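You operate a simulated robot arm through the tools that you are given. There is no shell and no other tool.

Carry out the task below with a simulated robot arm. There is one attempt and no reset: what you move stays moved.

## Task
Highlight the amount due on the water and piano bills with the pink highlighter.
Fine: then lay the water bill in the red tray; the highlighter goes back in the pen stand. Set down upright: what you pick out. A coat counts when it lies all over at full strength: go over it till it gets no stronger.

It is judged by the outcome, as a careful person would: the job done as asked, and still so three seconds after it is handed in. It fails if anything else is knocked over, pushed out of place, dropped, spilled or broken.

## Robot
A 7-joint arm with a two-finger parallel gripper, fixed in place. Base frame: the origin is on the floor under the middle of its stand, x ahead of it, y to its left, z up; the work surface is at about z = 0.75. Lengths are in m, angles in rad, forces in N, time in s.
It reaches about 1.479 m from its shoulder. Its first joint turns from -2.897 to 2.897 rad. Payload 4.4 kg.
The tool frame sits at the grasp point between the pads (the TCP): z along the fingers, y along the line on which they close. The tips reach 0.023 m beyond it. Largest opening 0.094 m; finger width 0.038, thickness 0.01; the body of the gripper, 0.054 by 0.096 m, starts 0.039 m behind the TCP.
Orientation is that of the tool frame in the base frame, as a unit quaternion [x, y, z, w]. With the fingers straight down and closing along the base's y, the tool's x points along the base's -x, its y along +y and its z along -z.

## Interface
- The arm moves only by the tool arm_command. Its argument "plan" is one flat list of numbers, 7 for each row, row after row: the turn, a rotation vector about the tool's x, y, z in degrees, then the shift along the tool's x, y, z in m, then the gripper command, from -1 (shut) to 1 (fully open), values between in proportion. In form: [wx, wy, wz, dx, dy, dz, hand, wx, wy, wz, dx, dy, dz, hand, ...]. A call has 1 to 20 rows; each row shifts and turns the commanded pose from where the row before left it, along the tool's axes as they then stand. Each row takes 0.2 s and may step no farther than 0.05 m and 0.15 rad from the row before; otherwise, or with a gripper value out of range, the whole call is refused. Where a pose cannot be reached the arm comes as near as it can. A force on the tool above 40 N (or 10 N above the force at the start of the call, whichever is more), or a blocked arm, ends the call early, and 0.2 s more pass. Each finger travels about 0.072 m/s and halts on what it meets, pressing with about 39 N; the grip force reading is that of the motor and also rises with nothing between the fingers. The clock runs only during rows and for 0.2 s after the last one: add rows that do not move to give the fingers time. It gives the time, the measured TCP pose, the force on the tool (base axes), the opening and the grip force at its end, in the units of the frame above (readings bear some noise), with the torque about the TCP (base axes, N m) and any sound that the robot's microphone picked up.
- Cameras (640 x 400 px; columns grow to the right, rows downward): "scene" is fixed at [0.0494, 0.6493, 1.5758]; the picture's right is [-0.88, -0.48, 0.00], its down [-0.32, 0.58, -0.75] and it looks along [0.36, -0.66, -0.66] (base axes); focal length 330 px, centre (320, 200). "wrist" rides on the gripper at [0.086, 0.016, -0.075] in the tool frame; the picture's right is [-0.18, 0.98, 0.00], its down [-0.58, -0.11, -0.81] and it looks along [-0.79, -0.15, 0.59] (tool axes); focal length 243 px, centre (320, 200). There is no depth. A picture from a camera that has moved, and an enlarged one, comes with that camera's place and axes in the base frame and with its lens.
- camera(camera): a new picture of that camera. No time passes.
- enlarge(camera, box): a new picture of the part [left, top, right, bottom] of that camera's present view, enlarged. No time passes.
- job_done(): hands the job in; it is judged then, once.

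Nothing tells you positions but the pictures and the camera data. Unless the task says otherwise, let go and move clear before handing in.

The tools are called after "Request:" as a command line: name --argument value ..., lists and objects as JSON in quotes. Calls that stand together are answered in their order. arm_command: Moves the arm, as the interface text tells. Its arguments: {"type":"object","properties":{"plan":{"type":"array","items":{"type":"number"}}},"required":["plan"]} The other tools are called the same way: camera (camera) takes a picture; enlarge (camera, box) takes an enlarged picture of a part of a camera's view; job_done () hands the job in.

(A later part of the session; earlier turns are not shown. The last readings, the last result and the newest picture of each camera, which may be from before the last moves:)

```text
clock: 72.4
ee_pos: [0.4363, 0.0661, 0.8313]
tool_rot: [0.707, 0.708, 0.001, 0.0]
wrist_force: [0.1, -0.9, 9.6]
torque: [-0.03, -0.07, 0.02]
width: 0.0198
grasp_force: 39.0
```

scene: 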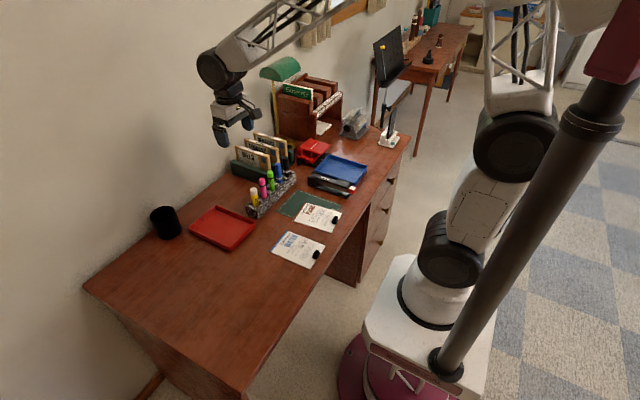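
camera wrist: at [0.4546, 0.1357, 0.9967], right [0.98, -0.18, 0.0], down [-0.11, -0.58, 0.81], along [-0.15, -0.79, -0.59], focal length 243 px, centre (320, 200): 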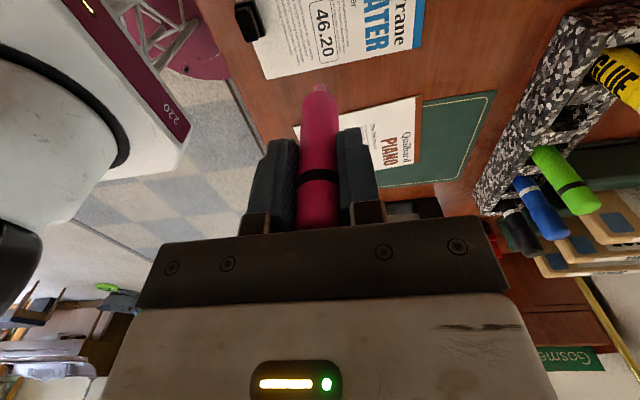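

Request:
arm_command --plan '[0, 0, 0, 0.0034, 0, -0.0002, -1, 0, 0, 0, 0.0034, 0, 0, -1, 0, 0, 0, -0.0043, 0, 0, -1, 0, 0, 0, -0.0043, 0, 0, -1, 0, 0, 0, -0.0043, 0, 0, -1, 0, 0, 0, -0.0043, 0, 0, -1, 0, 0, 0, -0.0043, 0, 0, -1, 0, 0, 0, -0.0043, 0, 0, -1, 0, 0, 0, -0.0043, 0, 0, -1, 0, 0, 0, -0.0043, 0, 0, -1, 0, 0, 0, -0.0043, 0, 0, -1, 0, 0, 0, -0.0038, 0, 0, -1]'

Request:
enlarge --camera "wrist" --box '[260, 30, 380, 105]'

Request:
enlarge --camera "scene" --box '[284, 231, 324, 256]'

```text
clock: 75.0
ee_pos: [0.4337, 0.029, 0.8335]
tool_rot: [0.707, 0.707, 0.0, 0.0]
wrist_force: [0.2, 0.2, -1.1]
torque: [0.0, -0.01, -0.02]
width: 0.0197
grasp_force: 39.4
```

```text
5.33 times, centred on (320, 68) of wrist
camera zoom: at [0.4518, 0.1155, 0.9053], right [0.98, -0.18, 0.0], down [-0.11, -0.58, 0.81], along [-0.15, -0.79, -0.59], focal length 1294 px, centre (320, 907)
```

zoom: 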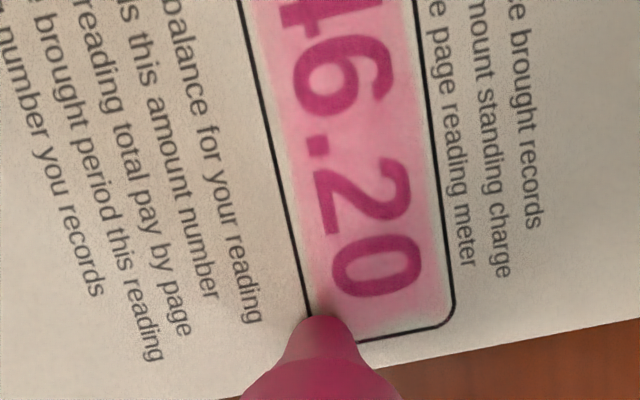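

```text
16.00 times, centred on (304, 244) of scene
camera zoom: at [0.0494, 0.6493, 1.5758], right [-0.88, -0.48, 0.0], down [-0.32, 0.58, -0.75], along [0.36, -0.66, -0.66], focal length 5276 px, centre (576, -496)
```

zoom: 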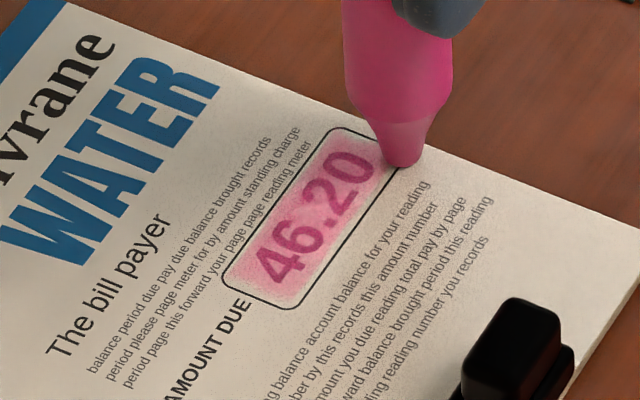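

Lifting back to the reference viewpoint to compare with the earlier crop.

Request:
arm_command --plan '[0, 0, 0, 0, 0, -0.01, -1, 0, 0, 0, -0.0015, 0.0013, -0.03, -1, 0, 0, 0, 0, 0, -0.0325, -1, 0, 0, 0, 0, 0, 0, -1]'

Request:
enlarge --camera "wrist" --box '[300, 0, 348, 50]'

Request:
enlarge --camera "wrist" --box '[310, 20, 342, 40]'

Request:
enlarge --camera "scene" --box '[284, 231, 324, 256]'

```text
clock: 76.0
ee_pos: [0.4357, 0.0294, 0.9061]
tool_rot: [0.707, 0.707, 0.001, 0.001]
wrist_force: [-0.3, -0.2, 0.2]
torque: [0.01, 0.0, 0.03]
width: 0.02
grasp_force: 39.1
```

```text
8.00 times, centred on (324, 25) of wrist
camera zoom: at [0.4522, 0.1146, 0.9783], right [0.98, -0.18, 0.0], down [-0.11, -0.58, 0.81], along [-0.15, -0.79, -0.59], focal length 1941 px, centre (288, 1600)
```

zoom: 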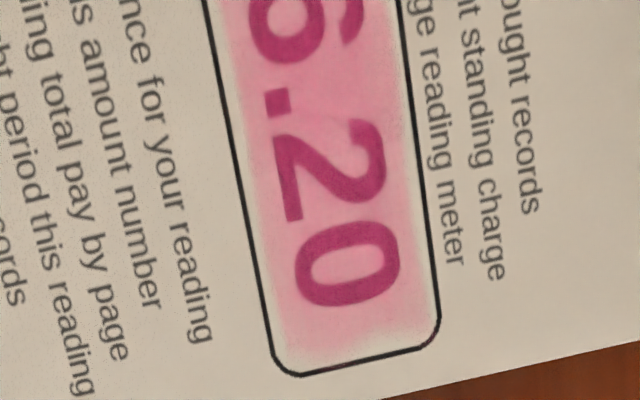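

```text
16.00 times, centred on (326, 30) of wrist
camera zoom: at [0.4522, 0.1146, 0.9783], right [0.98, -0.18, 0.0], down [-0.11, -0.58, 0.81], along [-0.15, -0.79, -0.59], focal length 3882 px, centre (224, 2920)
```

zoom: 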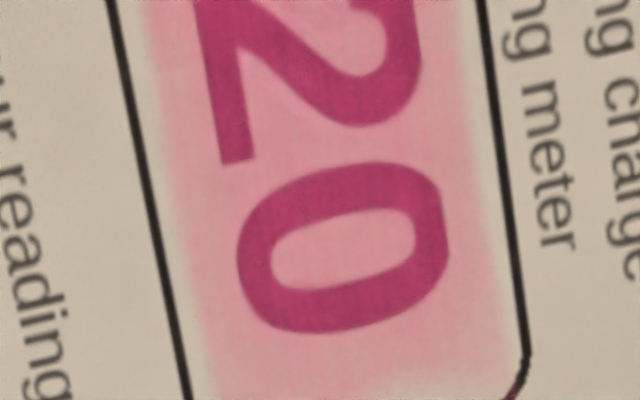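

```text
16.00 times, centred on (304, 244) of scene
camera zoom: at [0.0494, 0.6493, 1.5758], right [-0.88, -0.48, 0.0], down [-0.32, 0.58, -0.75], along [0.36, -0.66, -0.66], focal length 5276 px, centre (576, -496)
```

zoom: 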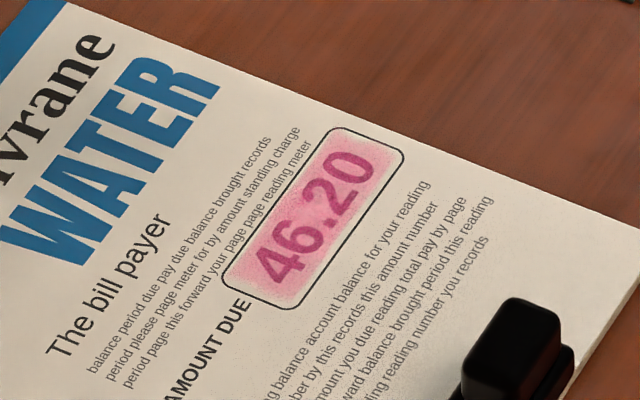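

Colour looks unchanged from the earlier crop, suggesting it's saturated. To be sure, I'll do one more firm pass through the middle lanes and compare again.

Request:
arm_command --plan '[0, 0, 0, 0.003, 0.0015, 0.03, -1, 0, 0, 0, 0, 0, 0.03, -1, 0, 0, 0, 0, 0, 0.0125, -1, 0, 0, 0, 0, 0, 0.0004, -1, 0, 0, 0, 0, 0, 0.0004, -1, 0, 0, 0, 0, 0, 0, -1]'

```text
clock: 77.4
ee_pos: [0.4383, 0.0326, 0.8326]
tool_rot: [0.707, 0.707, 0.001, 0.0]
wrist_force: [1.0, 0.0, 20.9]
torque: [0.07, -0.05, -0.01]
width: 0.0201
grasp_force: 38.9
```

Request:
arm_command --plan '[0, 0, 0, 0, 0, -0.0006, -1, 0, 0, 0, 0.005, 0, 0, -1, 0, 0, 0, 0.005, 0, 0, -1, 0, 0, 0, 0.005, 0, 0, -1, 0, 0, 0, 0.005, 0, 0, -1, 0, 0, 0, 0.005, 0, 0, -1, 0, 0, 0, 0.005, 0, 0, -1, 0, 0, 0, 0.005, 0, 0, -1, 0, 0, 0, 0.004, 0, 0, -1]'

```text
clock: 79.4
ee_pos: [0.4386, 0.0699, 0.833]
tool_rot: [0.707, 0.707, 0.001, 0.001]
wrist_force: [-1.1, -1.1, 1.4]
torque: [-0.05, 0.02, -0.01]
width: 0.0197
grasp_force: 38.9
```

Request:
arm_command --plan '[0, 0, 0, 0, 0.004, 0.0006, -1, 0, 0, 0, -0.005, 0, 0, -1, 0, 0, 0, -0.005, 0, 0, -1, 0, 0, 0, -0.005, 0, 0, -1, 0, 0, 0, -0.005, 0, 0, -1, 0, 0, 0, -0.005, 0, 0, -1, 0, 0, 0, -0.005, 0, 0, -1, 0, 0, 0, -0.005, 0, 0, -1, 0, 0, 0, -0.004, 0, 0, -1]'

```text
clock: 81.4
ee_pos: [0.441, 0.0326, 0.8309]
tool_rot: [0.706, 0.708, 0.0, 0.0]
wrist_force: [0.5, 2.9, 18.9]
torque: [0.28, -0.02, 0.01]
width: 0.0199
grasp_force: 38.7
```

Request:
arm_command --plan '[0, 0, 0, 0, 0.004, -0.0002, -1, 0, 0, 0, 0.005, 0, 0, -1, 0, 0, 0, 0.005, 0, 0, -1, 0, 0, 0, 0.005, 0, 0, -1, 0, 0, 0, 0.005, 0, 0, -1, 0, 0, 0, 0.005, 0, 0, -1, 0, 0, 0, 0.005, 0, 0, -1, 0, 0, 0, 0.005, 0, 0, -1, 0, 0, 0, 0.004, 0, 0, -1]'

```text
clock: 83.4
ee_pos: [0.4444, 0.0707, 0.8312]
tool_rot: [0.707, 0.707, 0.0, 0.0]
wrist_force: [0.7, -1.2, 0.5]
torque: [-0.02, -0.03, 0.01]
width: 0.0197
grasp_force: 39.0
```

Request:
arm_command --plan '[0, 0, 0, 0, 0, -0.0125, -1, 0, 0, 0, -0.02, -0.005, -0.03, -1, 0, 0, 0, -0.022, -0.0045, -0.03, -1, 0, 0, 0, 0, 0, 0, -1, 0, 0, 0, 0, 0, 0, -1]'

Request:
enlarge --camera "wrist" --box '[300, 0, 348, 50]'

Request:
enlarge --camera "wrist" --box '[310, 20, 342, 40]'

Request:
enlarge --camera "scene" --box '[284, 231, 324, 256]'

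Request:
enlarge --camera "scene" --box '[290, 198, 354, 238]'

```text
clock: 84.6
ee_pos: [0.4367, 0.0315, 0.9024]
tool_rot: [0.707, 0.708, 0.0, 0.001]
wrist_force: [-0.4, 0.3, -1.2]
torque: [0.0, -0.01, 0.02]
width: 0.0201
grasp_force: 38.5
```

```text
8.00 times, centred on (324, 25) of wrist
camera zoom: at [0.453, 0.117, 0.9752], right [0.98, -0.18, 0.0], down [-0.11, -0.58, 0.81], along [-0.15, -0.79, -0.59], focal length 1941 px, centre (288, 1600)
```

zoom: 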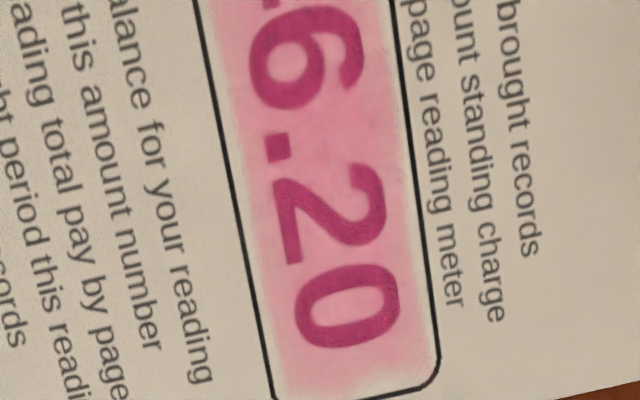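

```text
16.00 times, centred on (326, 30) of wrist
camera zoom: at [0.453, 0.117, 0.9752], right [0.98, -0.18, 0.0], down [-0.11, -0.58, 0.81], along [-0.15, -0.79, -0.59], focal length 3882 px, centre (224, 2920)
```

zoom: 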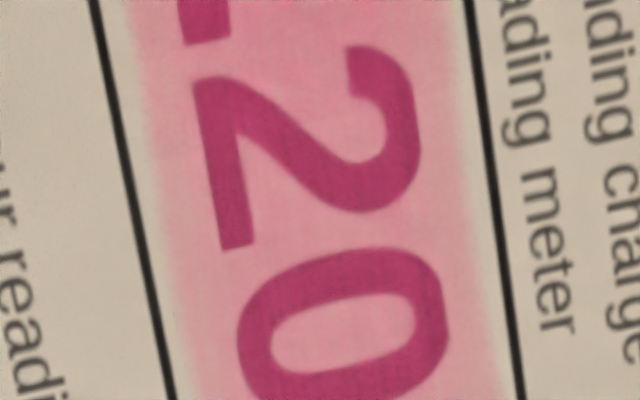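

```text
16.00 times, centred on (304, 244) of scene
camera zoom: at [0.0494, 0.6493, 1.5758], right [-0.88, -0.48, 0.0], down [-0.32, 0.58, -0.75], along [0.36, -0.66, -0.66], focal length 5276 px, centre (576, -496)
```

zoom: 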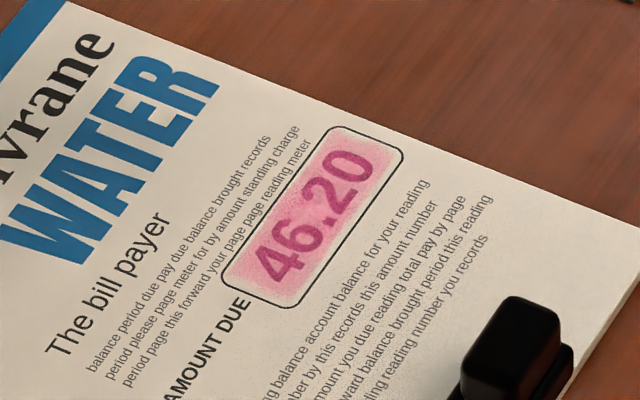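

```text
10.00 times, centred on (322, 218) of scene
camera zoom: at [0.0494, 0.6493, 1.5758], right [-0.88, -0.48, 0.0], down [-0.32, 0.58, -0.75], along [0.36, -0.66, -0.66], focal length 3297 px, centre (300, 20)
```

zoom: 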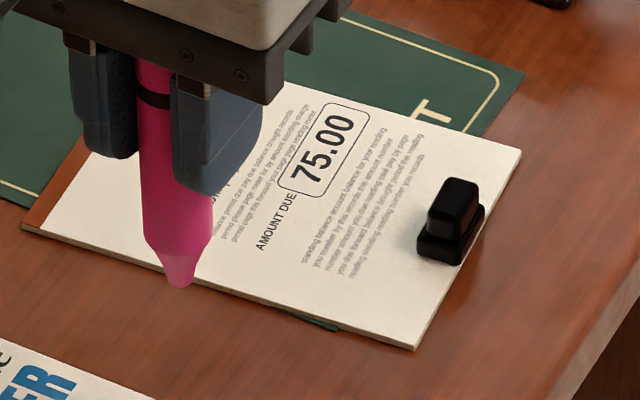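

The colour isn't getting visibly stronger now. Next the piano bill: its box centre should be near (0.458, -0.109), with the bill turned about 6°. Moving there and looking.

Request:
arm_command --plan '[0, 0, 0, -0.0316, 0.0054, 0, -1, 0, 0, 0, -0.0316, 0.0054, 0, -1, 0, 0, 0, -0.0316, 0.0054, 0, -1, 0, 0, 0, -0.0316, 0.0054, 0, -1, 0, 0, 0, 0, 0, 0, -1, 0, 0, 0, 0, 0, 0, -1]'

Request:
enlarge --camera "wrist" --box '[240, 0, 400, 100]'

Request:
enlarge --camera "scene" --box '[290, 198, 354, 238]'

Request:
enlarge --camera "scene" --box '[268, 228, 332, 268]'

```text
clock: 86.0
ee_pos: [0.4574, -0.0962, 0.9039]
tool_rot: [0.707, 0.707, -0.001, 0.001]
wrist_force: [-0.5, -0.3, 0.2]
torque: [0.02, 0.0, -0.02]
width: 0.02
grasp_force: 38.6
```

```text
4.00 times, centred on (320, 50) of wrist
camera zoom: at [0.4747, -0.0112, 0.9761], right [0.98, -0.18, 0.0], down [-0.11, -0.58, 0.81], along [-0.15, -0.79, -0.59], focal length 970 px, centre (320, 800)
```

zoom: 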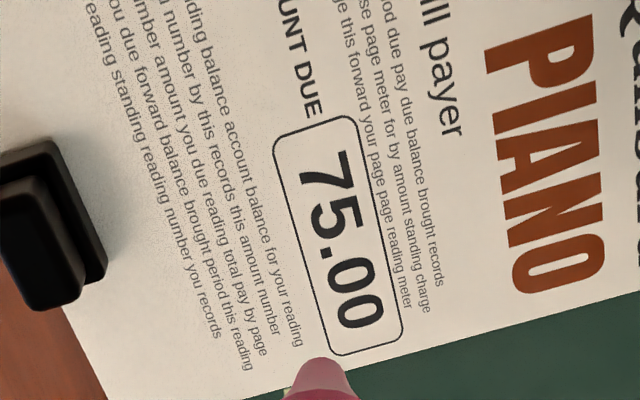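

```text
10.00 times, centred on (322, 218) of scene
camera zoom: at [0.0494, 0.6493, 1.5758], right [-0.88, -0.48, 0.0], down [-0.32, 0.58, -0.75], along [0.36, -0.66, -0.66], focal length 3297 px, centre (300, 20)
```

zoom: 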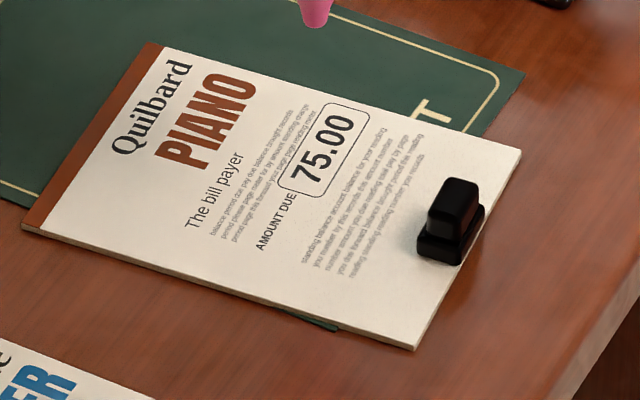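

```text
10.00 times, centred on (300, 248) of scene
camera zoom: at [0.0494, 0.6493, 1.5758], right [-0.88, -0.48, 0.0], down [-0.32, 0.58, -0.75], along [0.36, -0.66, -0.66], focal length 3297 px, centre (520, -280)
```

zoom: 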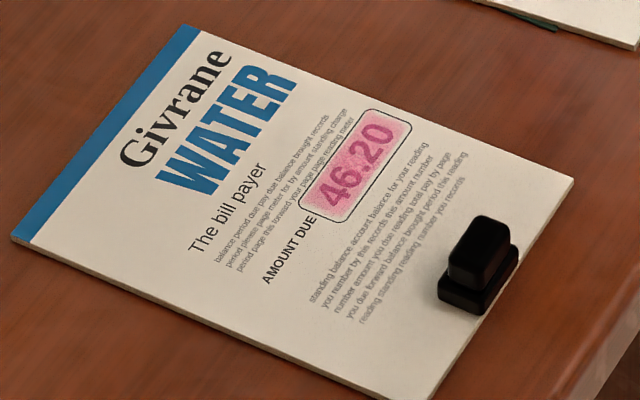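

The water bill is unmoved with an even pink coat. Piano box centre is at about (0.462, -0.110), tilted 5°. Moving the nib just above its centre.

Request:
arm_command --plan '[0, 0, 0, -0.0136, 0.0043, 0.02, -1, 0, 0, 0, 0, 0, 0.025, -1, 0, 0, 0, 0, 0, 0.02, -1, 0, 0, 0, 0, 0, 0, -1, 0, 0, 0, 0, 0, 0, -1]'

Request:
enlarge --camera "wrist" --box '[260, 30, 380, 105]'

Request:
enlarge --camera "scene" --box '[302, 202, 342, 227]'

```text
clock: 87.2
ee_pos: [0.4613, -0.1119, 0.8391]
tool_rot: [0.707, 0.707, 0.001, 0.0]
wrist_force: [0.5, -0.4, -0.4]
torque: [-0.03, -0.01, -0.01]
width: 0.0198
grasp_force: 38.9
```

```text
5.33 times, centred on (320, 68) of wrist
camera zoom: at [0.4786, -0.0255, 0.9112], right [0.98, -0.18, 0.0], down [-0.11, -0.58, 0.81], along [-0.15, -0.79, -0.59], focal length 1294 px, centre (320, 907)
```

zoom: 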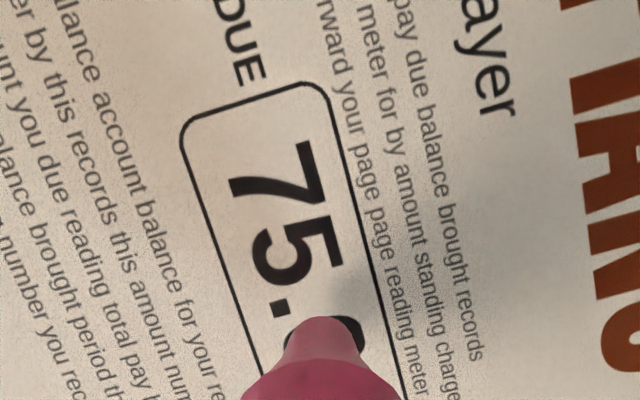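

```text
16.00 times, centred on (322, 214) of scene
camera zoom: at [0.0494, 0.6493, 1.5758], right [-0.88, -0.48, 0.0], down [-0.32, 0.58, -0.75], along [0.36, -0.66, -0.66], focal length 5276 px, centre (288, -32)
```

zoom: 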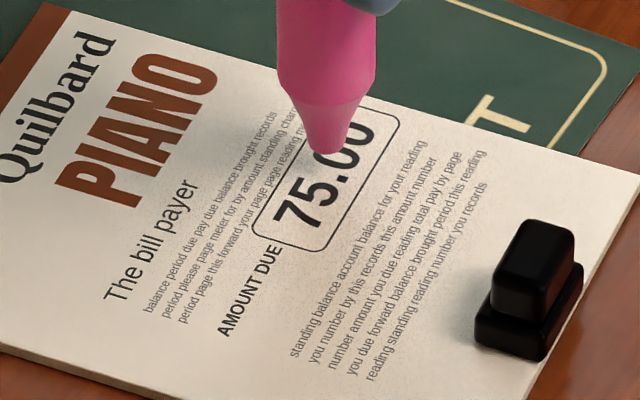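

The nib is centred laterally over the piano box. Lowering gently to contact.

Request:
arm_command --plan '[0, 0, 0, 0, 0, 0.001, -1, 0, 0, 0, 0, 0, 0.001, -1, 0, 0, 0, 0, 0, 0.001, -1, 0, 0, 0, 0, 0, 0, -1]'

```text
clock: 88.2
ee_pos: [0.4622, -0.1114, 0.8357]
tool_rot: [0.707, 0.707, 0.001, 0.0]
wrist_force: [-0.6, 0.6, 0.1]
torque: [-0.01, 0.0, -0.02]
width: 0.0197
grasp_force: 38.8
```

Request:
arm_command --plan '[0, 0, 0, 0, 0, 0.001, -1, 0, 0, 0, 0, 0, 0.0005, -1, 0, 0, 0, 0, 0, 0, -1]'

```text
clock: 89.0
ee_pos: [0.4613, -0.1109, 0.8337]
tool_rot: [0.707, 0.707, 0.0, 0.0]
wrist_force: [0.1, -0.2, 0.2]
torque: [0.03, -0.03, 0.0]
width: 0.0198
grasp_force: 38.5
```

Request:
arm_command --plan '[0, 0, 0, 0, 0, 0.0006, -1, 0, 0, 0, 0, 0, 0.0004, -1, 0, 0, 0, 0, 0, 0, -1]'

Request:
enlarge --camera "wrist" --box '[260, 30, 380, 105]'

Request:
enlarge --camera "scene" --box '[302, 202, 342, 227]'

```text
clock: 89.8
ee_pos: [0.4618, -0.1121, 0.8345]
tool_rot: [0.707, 0.707, 0.0, 0.0]
wrist_force: [0.5, -0.7, 0.0]
torque: [0.01, 0.0, 0.01]
width: 0.0196
grasp_force: 38.8
```

```text
5.33 times, centred on (320, 68) of wrist
camera zoom: at [0.4789, -0.0259, 0.9061], right [0.98, -0.18, 0.0], down [-0.11, -0.58, 0.81], along [-0.15, -0.79, -0.59], focal length 1294 px, centre (320, 907)
```

zoom: 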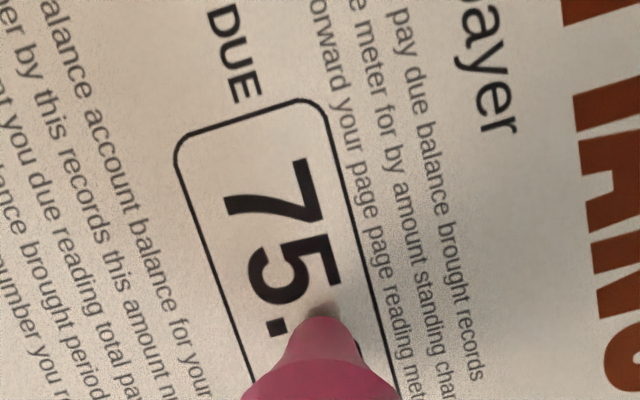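

```text
16.00 times, centred on (322, 214) of scene
camera zoom: at [0.0494, 0.6493, 1.5758], right [-0.88, -0.48, 0.0], down [-0.32, 0.58, -0.75], along [0.36, -0.66, -0.66], focal length 5276 px, centre (288, -32)
```

zoom: 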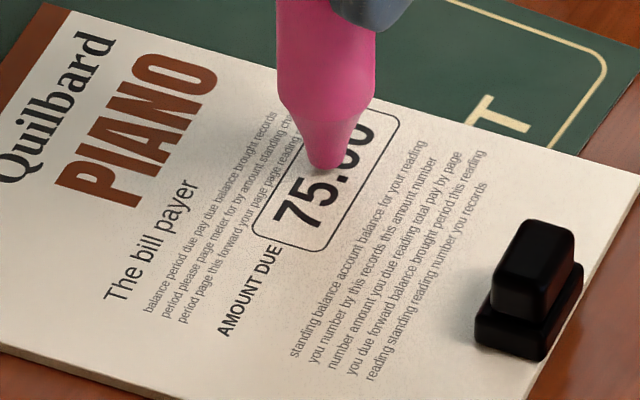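

Request:
arm_command --plan '[0, 0, 0, 0, -0.0015, 0.0005, -1, 0, 0, 0, 0, 0, 0.0005, -1, 0, 0, 0, 0, 0, 0, -1]'

```text
clock: 90.6
ee_pos: [0.4606, -0.1122, 0.8316]
tool_rot: [0.707, 0.707, 0.001, 0.0]
wrist_force: [-0.6, -0.5, 0.0]
torque: [0.0, 0.02, 0.0]
width: 0.0199
grasp_force: 38.8
```

Request:
arm_command --plan '[0, 0, 0, 0, 0, 0.0005, -1, 0, 0, 0, 0, 0, 0.0005, -1, 0, 0, 0, 0, 0, 0, -1]'

Request:
enlarge --camera "scene" --box '[302, 202, 342, 227]'

```text
clock: 91.4
ee_pos: [0.4593, -0.1111, 0.8321]
tool_rot: [0.707, 0.707, 0.0, 0.001]
wrist_force: [-0.3, -0.6, 0.2]
torque: [0.0, 0.01, -0.02]
width: 0.0198
grasp_force: 38.8
```

```text
16.00 times, centred on (322, 214) of scene
camera zoom: at [0.0494, 0.6493, 1.5758], right [-0.88, -0.48, 0.0], down [-0.32, 0.58, -0.75], along [0.36, -0.66, -0.66], focal length 5276 px, centre (288, -32)
```

zoom: 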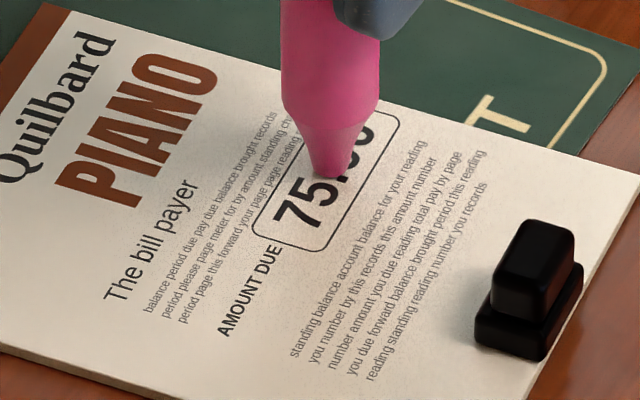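

Request:
arm_command --plan '[0, 0, 0, 0, 0, 0.0005, -1, 0, 0, 0, 0, 0, 0.0005, -1, 0, 0, 0, 0, 0, 0, -1]'

```text
clock: 92.2
ee_pos: [0.4588, -0.1109, 0.8308]
tool_rot: [0.708, 0.707, 0.0, 0.001]
wrist_force: [0.9, 0.6, 4.2]
torque: [-0.01, -0.03, 0.0]
width: 0.0201
grasp_force: 38.8
```

Contact at 4 N. Checking the nib's place within the box before stroking.

Request:
enlarge --camera "wrist" --box '[260, 30, 380, 105]'

```text
5.33 times, centred on (320, 68) of wrist
camera zoom: at [0.4776, -0.025, 0.9039], right [0.98, -0.18, 0.0], down [-0.11, -0.58, 0.81], along [-0.15, -0.79, -0.59], focal length 1294 px, centre (320, 907)
```

zoom: 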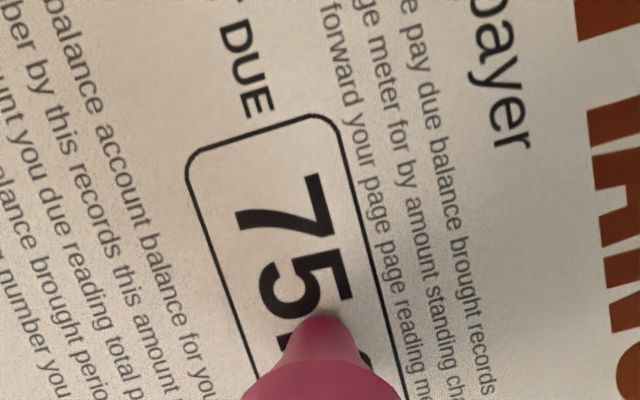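

The nib is at the box centre. Stroking out to the left end first, following the bill's 5° tilt.

Request:
arm_command --plan '[0, 0, 0, 0.005, -0.00045, 0, -1, 0, 0, 0, 0.005, -0.00045, 0, -1, 0, 0, 0, 0.005, -0.00045, 0, -1, 0, 0, 0, 0.005, -0.00045, 0, -1]'

Request:
enlarge --camera "scene" --box '[302, 202, 342, 227]'

```text
clock: 93.2
ee_pos: [0.4602, -0.0912, 0.8305]
tool_rot: [0.707, 0.707, 0.001, 0.001]
wrist_force: [1.1, -2.1, 11.1]
torque: [-0.23, -0.08, -0.01]
width: 0.0199
grasp_force: 39.3
```

```text
16.00 times, centred on (322, 214) of scene
camera zoom: at [0.0494, 0.6493, 1.5758], right [-0.88, -0.48, 0.0], down [-0.32, 0.58, -0.75], along [0.36, -0.66, -0.66], focal length 5276 px, centre (288, -32)
```

zoom: 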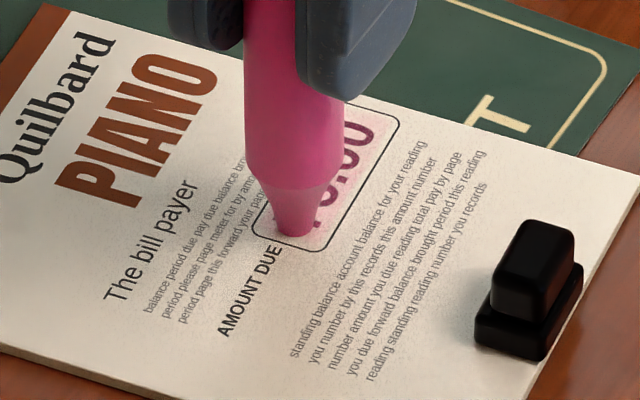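

The tint appears across the whole box even though I only stroked half, so the shade shows overall progress. Continuing with the centre lane to the right end.

Request:
arm_command --plan '[0, 0, 0, -0.005, 0.00045, -0.0002, -1, 0, 0, 0, -0.005, 0.00045, 0, -1, 0, 0, 0, -0.005, 0.00045, 0, -1, 0, 0, 0, -0.005, 0.00045, 0, -1, 0, 0, 0, -0.005, 0.00045, 0, -1, 0, 0, 0, -0.005, 0.00045, 0, -1, 0, 0, 0, -0.005, 0.00045, 0, -1, 0, 0, 0, -0.005, 0.00045, 0, -1]'

Request:
enlarge --camera "scene" --box '[302, 202, 342, 227]'

Request:
enlarge --camera "wrist" --box '[260, 30, 380, 105]'

```text
clock: 95.0
ee_pos: [0.4633, -0.1322, 0.8305]
tool_rot: [0.708, 0.707, 0.0, 0.0]
wrist_force: [0.3, 1.4, 3.9]
torque: [0.09, -0.04, -0.02]
width: 0.0202
grasp_force: 38.8
```

```text
16.00 times, centred on (322, 214) of scene
camera zoom: at [0.0494, 0.6493, 1.5758], right [-0.88, -0.48, 0.0], down [-0.32, 0.58, -0.75], along [0.36, -0.66, -0.66], focal length 5276 px, centre (288, -32)
```

zoom: 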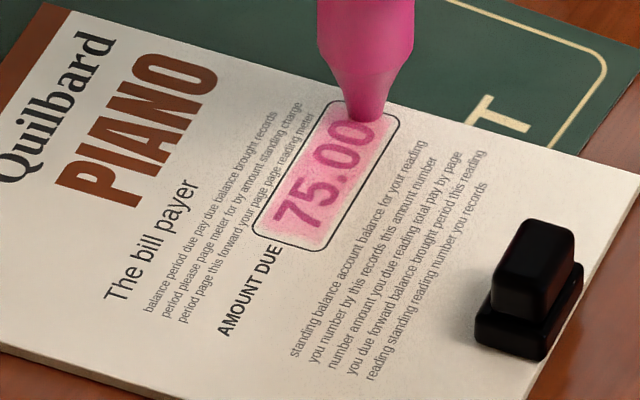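

```text
5.33 times, centred on (320, 68) of wrist
camera zoom: at [0.4796, -0.0458, 0.9038], right [0.98, -0.18, 0.0], down [-0.11, -0.58, 0.81], along [-0.15, -0.79, -0.59], focal length 1294 px, centre (320, 907)
```

zoom: 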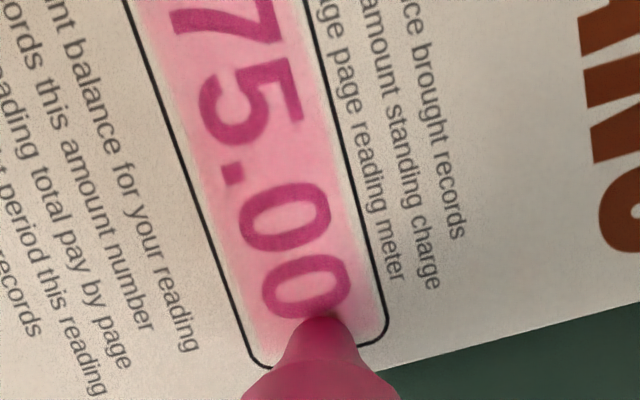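

With solid contact the coat strengthens quickly. Now the lower lane back to the left.

Request:
arm_command --plan '[0, 0, 0, -0.0004, -0.0045, 0, -1, 0, 0, 0, 0.005, -0.00045, 0, -1, 0, 0, 0, 0.005, -0.00045, 0, -1, 0, 0, 0, 0.005, -0.00045, 0, -1, 0, 0, 0, 0.005, -0.00045, 0, -1, 0, 0, 0, 0.005, -0.00045, 0, -1, 0, 0, 0, 0.005, -0.00045, 0, -1, 0, 0, 0, 0.005, -0.00045, 0, -1, 0, 0, 0, 0.005, -0.00045, 0, -1]'

Request:
enlarge --camera "wrist" --box '[260, 30, 380, 105]'

```text
clock: 97.0
ee_pos: [0.455, -0.0906, 0.8302]
tool_rot: [0.707, 0.707, 0.0, -0.001]
wrist_force: [1.3, -3.8, 17.4]
torque: [-0.31, -0.08, -0.02]
width: 0.02
grasp_force: 39.0
```

```text
5.33 times, centred on (320, 68) of wrist
camera zoom: at [0.4719, -0.0054, 0.9028], right [0.98, -0.18, 0.0], down [-0.11, -0.58, 0.81], along [-0.15, -0.79, -0.59], focal length 1294 px, centre (320, 907)
```

zoom: 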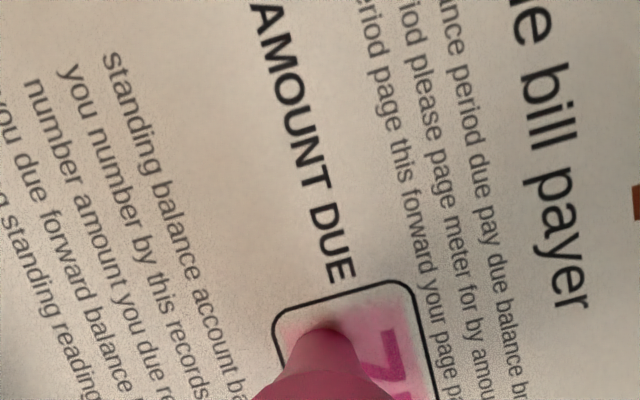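

Sweeping across the left end to the upper lane, then along it to the right.

Request:
arm_command --plan '[0, 0, 0, 0.002, 0, -0.0004, -1, 0, 0, 0, 0.0003, 0.003, 0, -1, 0, 0, 0, 0.0003, 0.003, 0, -1, 0, 0, 0, 0.0003, 0.003, 0, -1, 0, 0, 0, -0.005, 0.00045, 0, -1, 0, 0, 0, -0.005, 0.00045, 0, -1, 0, 0, 0, -0.005, 0.00045, 0, -1, 0, 0, 0, -0.005, 0.00045, 0, -1, 0, 0, 0, -0.005, 0.00045, 0, -1, 0, 0, 0, -0.005, 0.00045, 0, -1, 0, 0, 0, -0.005, 0.00045, 0, -1, 0, 0, 0, -0.005, 0.00045, 0, -1]'

Request:
enlarge --camera "wrist" --box '[260, 30, 380, 105]'

Request:
enlarge --camera "scene" --box '[302, 202, 342, 227]'

```text
clock: 99.6
ee_pos: [0.4663, -0.1295, 0.8306]
tool_rot: [0.707, 0.707, 0.0, 0.0]
wrist_force: [-0.1, 0.6, -0.1]
torque: [0.01, -0.01, 0.01]
width: 0.0199
grasp_force: 39.2
```

```text
5.33 times, centred on (320, 68) of wrist
camera zoom: at [0.4835, -0.0434, 0.9038], right [0.98, -0.18, 0.0], down [-0.11, -0.58, 0.81], along [-0.15, -0.79, -0.59], focal length 1294 px, centre (320, 907)
```

zoom: 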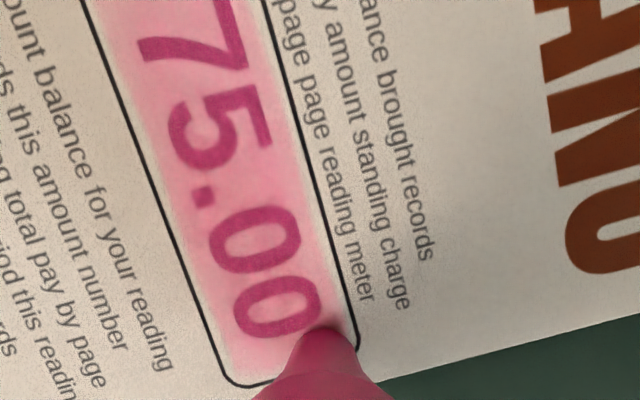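

```text
16.00 times, centred on (322, 214) of scene
camera zoom: at [0.0494, 0.6493, 1.5758], right [-0.88, -0.48, 0.0], down [-0.32, 0.58, -0.75], along [0.36, -0.66, -0.66], focal length 5276 px, centre (288, -32)
```

zoom: 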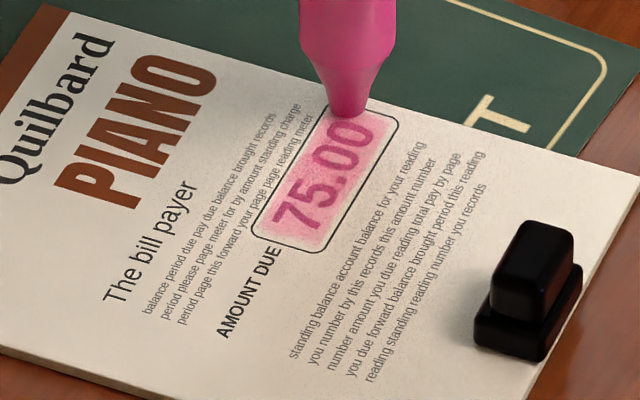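

The colour already matches the water bill's. Another set of passes over intermediate lanes to make sure it's complete.

Request:
arm_command --plan '[0, 0, 0, 0, 0, 0.0006, -1, 0, 0, 0, 0, 0, 0, -1]'

```text
clock: 100.2
ee_pos: [0.4659, -0.1289, 0.8299]
tool_rot: [0.708, 0.707, 0.0, 0.001]
wrist_force: [-0.8, -0.3, 1.4]
torque: [-0.05, 0.01, 0.02]
width: 0.0201
grasp_force: 38.9
```

Request:
arm_command --plan '[0, 0, 0, 0, 0.001, 0.0003, -1, 0, 0, 0, 0.005, -0.00045, 0, -1, 0, 0, 0, 0.005, -0.00045, 0, -1, 0, 0, 0, 0.005, -0.00045, 0, -1, 0, 0, 0, 0.005, -0.00045, 0, -1, 0, 0, 0, 0.005, -0.00045, 0, -1, 0, 0, 0, 0.005, -0.00045, 0, -1, 0, 0, 0, 0.005, -0.00045, 0, -1, 0, 0, 0, 0.005, -0.00045, 0, -1]'

Request:
enlarge --camera "wrist" --box '[260, 30, 380, 105]'

```text
clock: 102.2
ee_pos: [0.4648, -0.0897, 0.8296]
tool_rot: [0.706, 0.708, 0.001, 0.001]
wrist_force: [1.2, -4.1, 16.1]
torque: [-0.36, -0.03, -0.01]
width: 0.02
grasp_force: 39.4
```

```text
5.33 times, centred on (320, 68) of wrist
camera zoom: at [0.4818, -0.0035, 0.9027], right [0.98, -0.18, 0.0], down [-0.11, -0.58, 0.81], along [-0.15, -0.79, -0.59], focal length 1294 px, centre (320, 907)
```

zoom: 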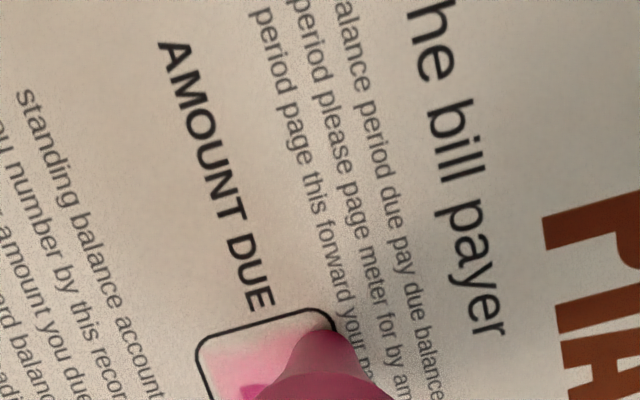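

Now across the left end to the lower edge lane and back to the right.

Request:
arm_command --plan '[0, 0, 0, 0, -0.003, -0.0002, -1, 0, 0, 0, -0.0003, -0.003, 0, -1, 0, 0, 0, -0.0003, -0.003, 0, -1, 0, 0, 0, -0.0003, -0.003, 0, -1, 0, 0, 0, -0.005, 0.00045, 0, -1, 0, 0, 0, -0.005, 0.00045, 0, -1, 0, 0, 0, -0.005, 0.00045, 0, -1, 0, 0, 0, -0.005, 0.00045, 0, -1, 0, 0, 0, -0.005, 0.00045, 0, -1, 0, 0, 0, -0.005, 0.00045, 0, -1, 0, 0, 0, -0.005, 0.00045, 0, -1, 0, 0, 0, -0.005, 0.00045, 0, -1]'

Request:
enlarge --camera "wrist" --box '[260, 30, 380, 105]'

```text
clock: 104.8
ee_pos: [0.4559, -0.1296, 0.8311]
tool_rot: [0.708, 0.706, 0.0, 0.001]
wrist_force: [-0.1, 1.4, 6.8]
torque: [0.1, 0.03, 0.05]
width: 0.02
grasp_force: 38.4
```

```text
5.33 times, centred on (320, 68) of wrist
camera zoom: at [0.4732, -0.0442, 0.9028], right [0.98, -0.18, 0.0], down [-0.11, -0.58, 0.81], along [-0.15, -0.79, -0.59], focal length 1294 px, centre (320, 907)
```

zoom: 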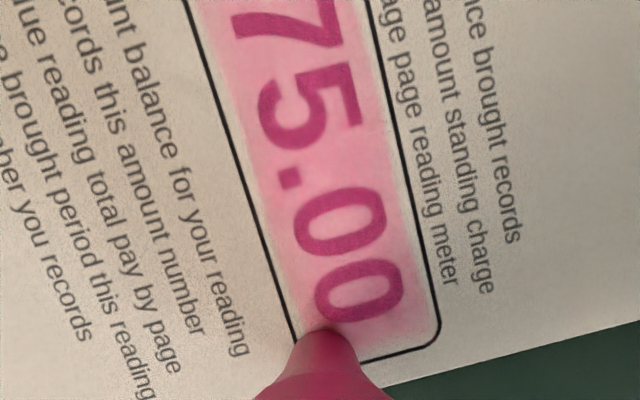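

Request:
arm_command --plan '[0, 0, 0, -0.002, 0, 0, -1, 0, 0, 0, 0.0003, 0.0035, 0, -1, 0, 0, 0, 0.0003, 0.0035, 0, -1, 0, 0, 0, 0.0003, 0.0035, 0, -1, 0, 0, 0, 0.0003, 0.0025, 0, -1, 0, 0, 0, -0.0003, -0.0035, 0, -1, 0, 0, 0, -0.0003, -0.0035, 0, -1, 0, 0, 0, 0.005, -0.00045, 0, -1, 0, 0, 0, 0.005, -0.00045, 0, -1, 0, 0, 0, 0.005, -0.00045, 0, -1, 0, 0, 0, 0.005, -0.00045, 0, -1, 0, 0, 0, 0.005, -0.00045, 0, -1, 0, 0, 0, 0.005, -0.00045, 0, -1, 0, 0, 0, 0.005, -0.00045, 0, -1, 0, 0, 0, 0.005, -0.00045, 0, -1]'

Request:
enlarge --camera "wrist" --box '[260, 30, 380, 105]'

```text
clock: 108.0
ee_pos: [0.4589, -0.0917, 0.8298]
tool_rot: [0.707, 0.708, 0.001, 0.001]
wrist_force: [0.7, -1.4, 6.1]
torque: [-0.15, -0.04, 0.02]
width: 0.0201
grasp_force: 38.6
```

```text
5.33 times, centred on (320, 68) of wrist
camera zoom: at [0.4756, -0.0051, 0.9028], right [0.98, -0.18, 0.0], down [-0.11, -0.58, 0.81], along [-0.15, -0.79, -0.59], focal length 1294 px, centre (320, 907)
```

zoom: 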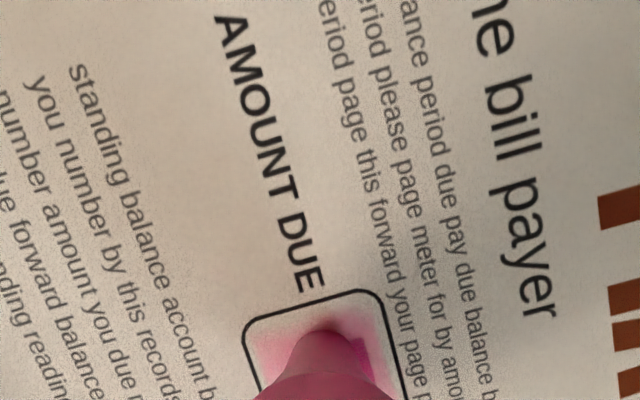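

Request:
arm_command --plan '[0, 0, 0, 0.002, 0.0035, 0, -1, 0, 0, 0, -0.005, 0.00045, 0, -1, 0, 0, 0, -0.005, 0.00045, 0, -1, 0, 0, 0, -0.005, 0.00045, 0, -1, 0, 0, 0, -0.005, 0.00045, 0, -1, 0, 0, 0, -0.005, 0.00045, 0, -1, 0, 0, 0, -0.005, 0.00045, 0, -1, 0, 0, 0, -0.005, 0.00045, 0, -1, 0, 0, 0, -0.005, 0.00045, 0, -1]'

Request:
arm_command --plan '[0, 0, 0, 0, 0, -0.0125, -1, 0, 0, 0, 0, 0, -0.03, -1, 0, 0, 0, 0, 0, -0.03, -1, 0, 0, 0, 0, 0, 0, -1, 0, 0, 0, 0, 0, 0, -1]'

Request:
enlarge --camera "wrist" --box '[300, 0, 348, 50]'

Request:
enlarge --camera "wrist" --box '[310, 20, 342, 40]'

Request:
enlarge --camera "scene" --box '[280, 205, 344, 255]'

Request:
enlarge --camera "scene" --box '[302, 202, 342, 227]'

```text
clock: 110.0
ee_pos: [0.4647, -0.129, 0.8314]
tool_rot: [0.707, 0.707, 0.001, 0.0]
wrist_force: [-0.4, -0.6, 0.3]
torque: [0.03, -0.01, 0.02]
width: 0.0201
grasp_force: 38.8
```

```text
clock: 111.2
ee_pos: [0.4666, -0.1295, 0.9041]
tool_rot: [0.707, 0.707, 0.0, 0.001]
wrist_force: [-0.7, -0.4, -0.9]
torque: [0.0, -0.01, -0.05]
width: 0.0195
grasp_force: 39.2
```

```text
8.00 times, centred on (324, 25) of wrist
camera zoom: at [0.4831, -0.0437, 0.9766], right [0.98, -0.18, 0.0], down [-0.11, -0.58, 0.81], along [-0.15, -0.79, -0.59], focal length 1941 px, centre (288, 1600)
```

zoom: 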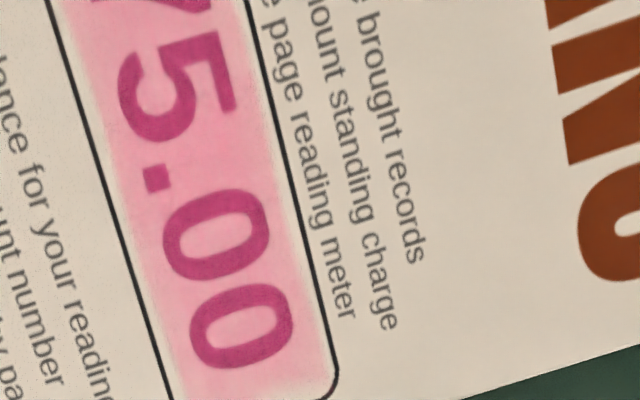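

```text
16.00 times, centred on (326, 30) of wrist
camera zoom: at [0.4831, -0.0437, 0.9766], right [0.98, -0.18, 0.0], down [-0.11, -0.58, 0.81], along [-0.15, -0.79, -0.59], focal length 3882 px, centre (224, 2920)
```

zoom: 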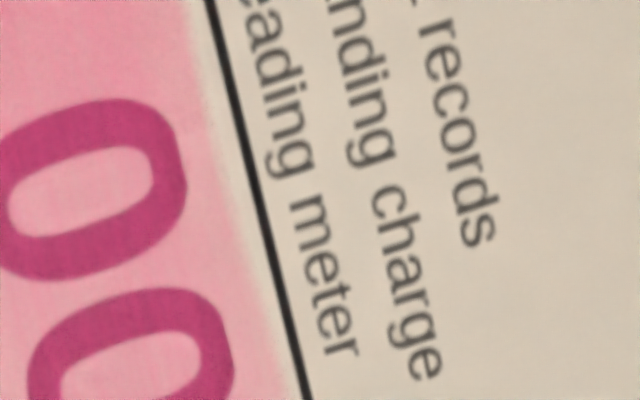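

```text
8.00 times, centred on (312, 230) of scene
camera zoom: at [0.0494, 0.6493, 1.5758], right [-0.88, -0.48, 0.0], down [-0.32, 0.58, -0.75], along [0.36, -0.66, -0.66], focal length 2638 px, centre (384, -40)
```

zoom: 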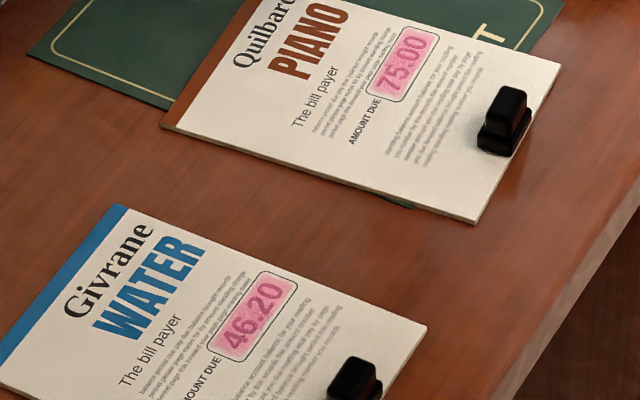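

```text
16.00 times, centred on (322, 214) of scene
camera zoom: at [0.0494, 0.6493, 1.5758], right [-0.88, -0.48, 0.0], down [-0.32, 0.58, -0.75], along [0.36, -0.66, -0.66], focal length 5276 px, centre (288, -32)
```

zoom: 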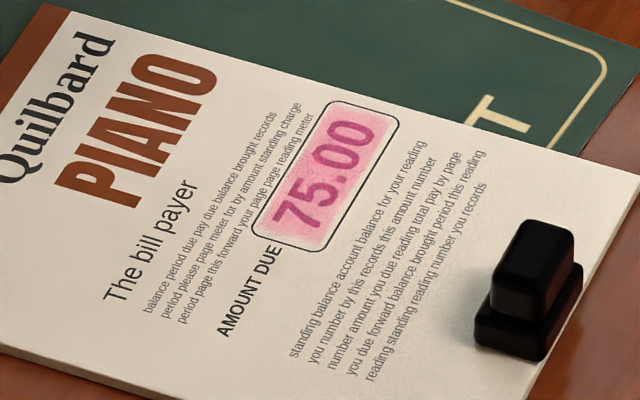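

Both coats match and no longer strengthen. Next I'll return the highlighter: lift, retrace to above its empty slot, and check alignment before inserting.

Request:
arm_command --plan '[0, 0, 0, 0, 0, -0.035, -1, 0, 0, 0, 0, 0, -0.035, -1, 0, 0, 0, 0.0161, 0.04048, 0, -1, 0, 0, 0, 0.0161, 0.04048, 0, -1, 0, 0, 0, 0.0161, 0.04048, 0, -1, 0, 0, 0, 0.0161, 0.04048, 0, -1, 0, 0, 0, 0.0161, 0.04048, 0, -1, 0, 0, 0, 0, 0, 0, -1, 0, 0, 0, 0, 0, 0, -1]'

Request:
enlarge --camera "wrist" --box '[240, 0, 400, 200]'

Request:
enlarge --camera "scene" --box '[236, 130, 300, 220]'

Request:
enlarge --camera "scene" --box '[245, 160, 290, 205]'

```text
clock: 113.2
ee_pos: [0.6682, -0.0508, 0.9715]
tool_rot: [0.708, 0.707, 0.0, 0.0]
wrist_force: [0.7, -0.1, 0.0]
torque: [0.01, 0.01, 0.02]
width: 0.02
grasp_force: 39.2
```

```text
2.00 times, centred on (320, 100) of wrist
camera zoom: at [0.6856, 0.0351, 1.044], right [0.98, -0.18, 0.0], down [-0.11, -0.58, 0.81], along [-0.15, -0.79, -0.59], focal length 485 px, centre (320, 400)
```

zoom: 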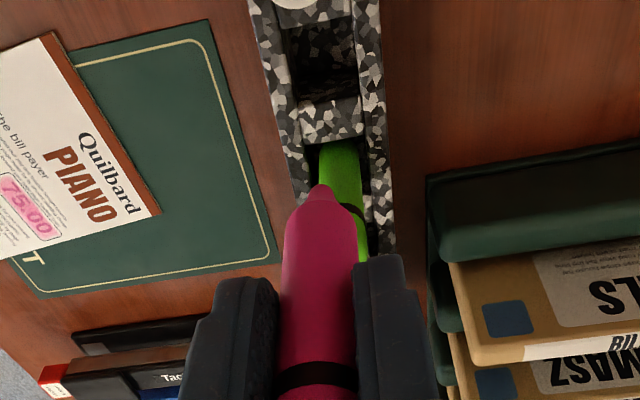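

```text
4.44 times, centred on (268, 175) of scene
camera zoom: at [0.0494, 0.6493, 1.5758], right [-0.88, -0.48, 0.0], down [-0.32, 0.58, -0.75], along [0.36, -0.66, -0.66], focal length 1465 px, centre (551, 311)
```

zoom: 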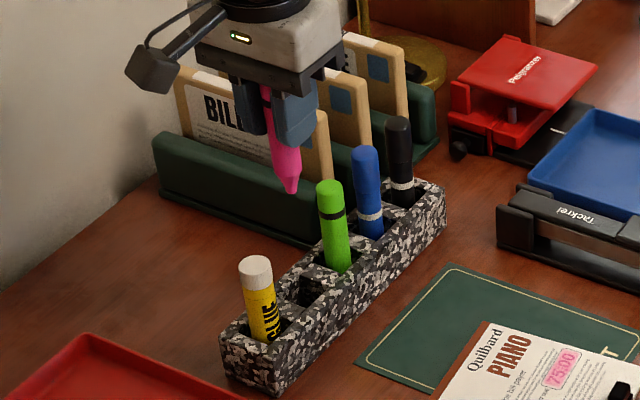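

```text
8.89 times, centred on (268, 182) of scene
camera zoom: at [0.0494, 0.6493, 1.5758], right [-0.88, -0.48, 0.0], down [-0.32, 0.58, -0.75], along [0.36, -0.66, -0.66], focal length 2931 px, centre (787, 356)
```

zoom: 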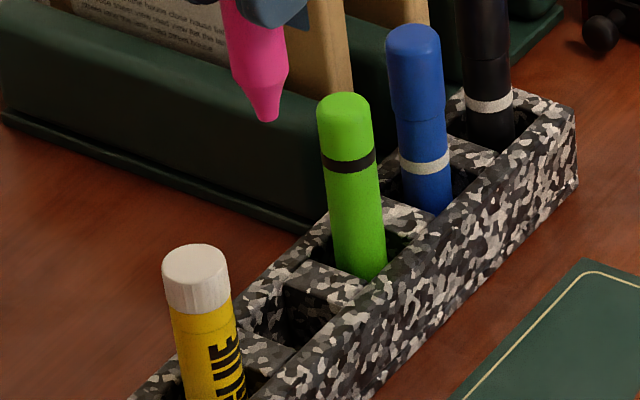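

The nib and slot line up in the wrist view. Descending, slower once the nib enters the slot.

Request:
arm_command --plan '[0, 0, 0, 0, 0, 0.04, -1, 0, 0, 0, 0, 0, 0.04, -1, 0, 0, 0, 0, 0, 0.018, -1, 0, 0, 0, 0, 0, 0, -1]'

Request:
enlarge --camera "wrist" --box '[240, 0, 400, 200]'

Request:
enlarge --camera "scene" --box '[245, 150, 290, 205]'

```text
clock: 114.2
ee_pos: [0.6688, -0.0509, 0.8743]
tool_rot: [0.707, 0.707, 0.001, 0.001]
wrist_force: [-0.2, 0.6, -0.5]
torque: [0.02, 0.0, 0.02]
width: 0.0201
grasp_force: 38.8
```

```text
2.00 times, centred on (320, 100) of wrist
camera zoom: at [0.6863, 0.0347, 0.9467], right [0.98, -0.18, 0.0], down [-0.11, -0.58, 0.81], along [-0.15, -0.79, -0.59], focal length 485 px, centre (320, 400)
```

zoom: 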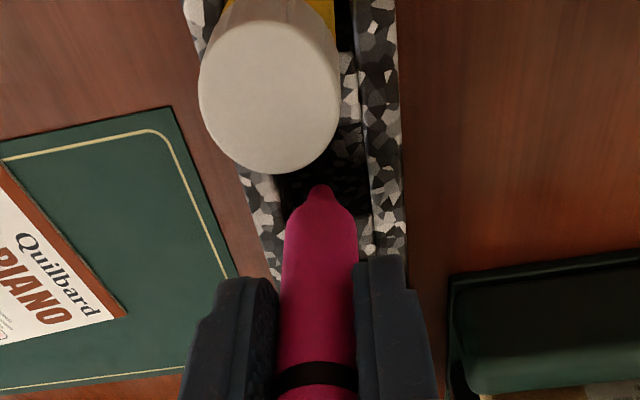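

```text
7.27 times, centred on (268, 178) of scene
camera zoom: at [0.0494, 0.6493, 1.5758], right [-0.88, -0.48, 0.0], down [-0.32, 0.58, -0.75], along [0.36, -0.66, -0.66], focal length 2398 px, centre (702, 364)
```

zoom: 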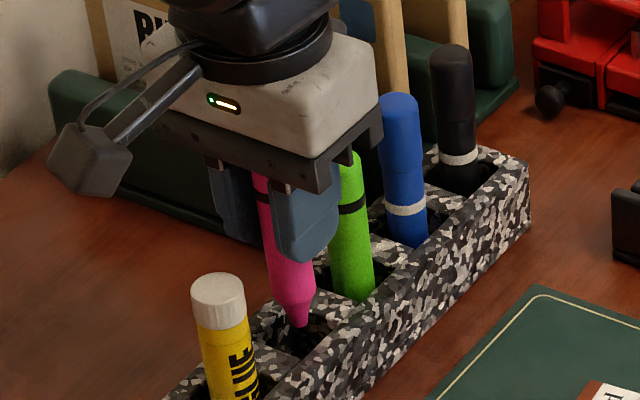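

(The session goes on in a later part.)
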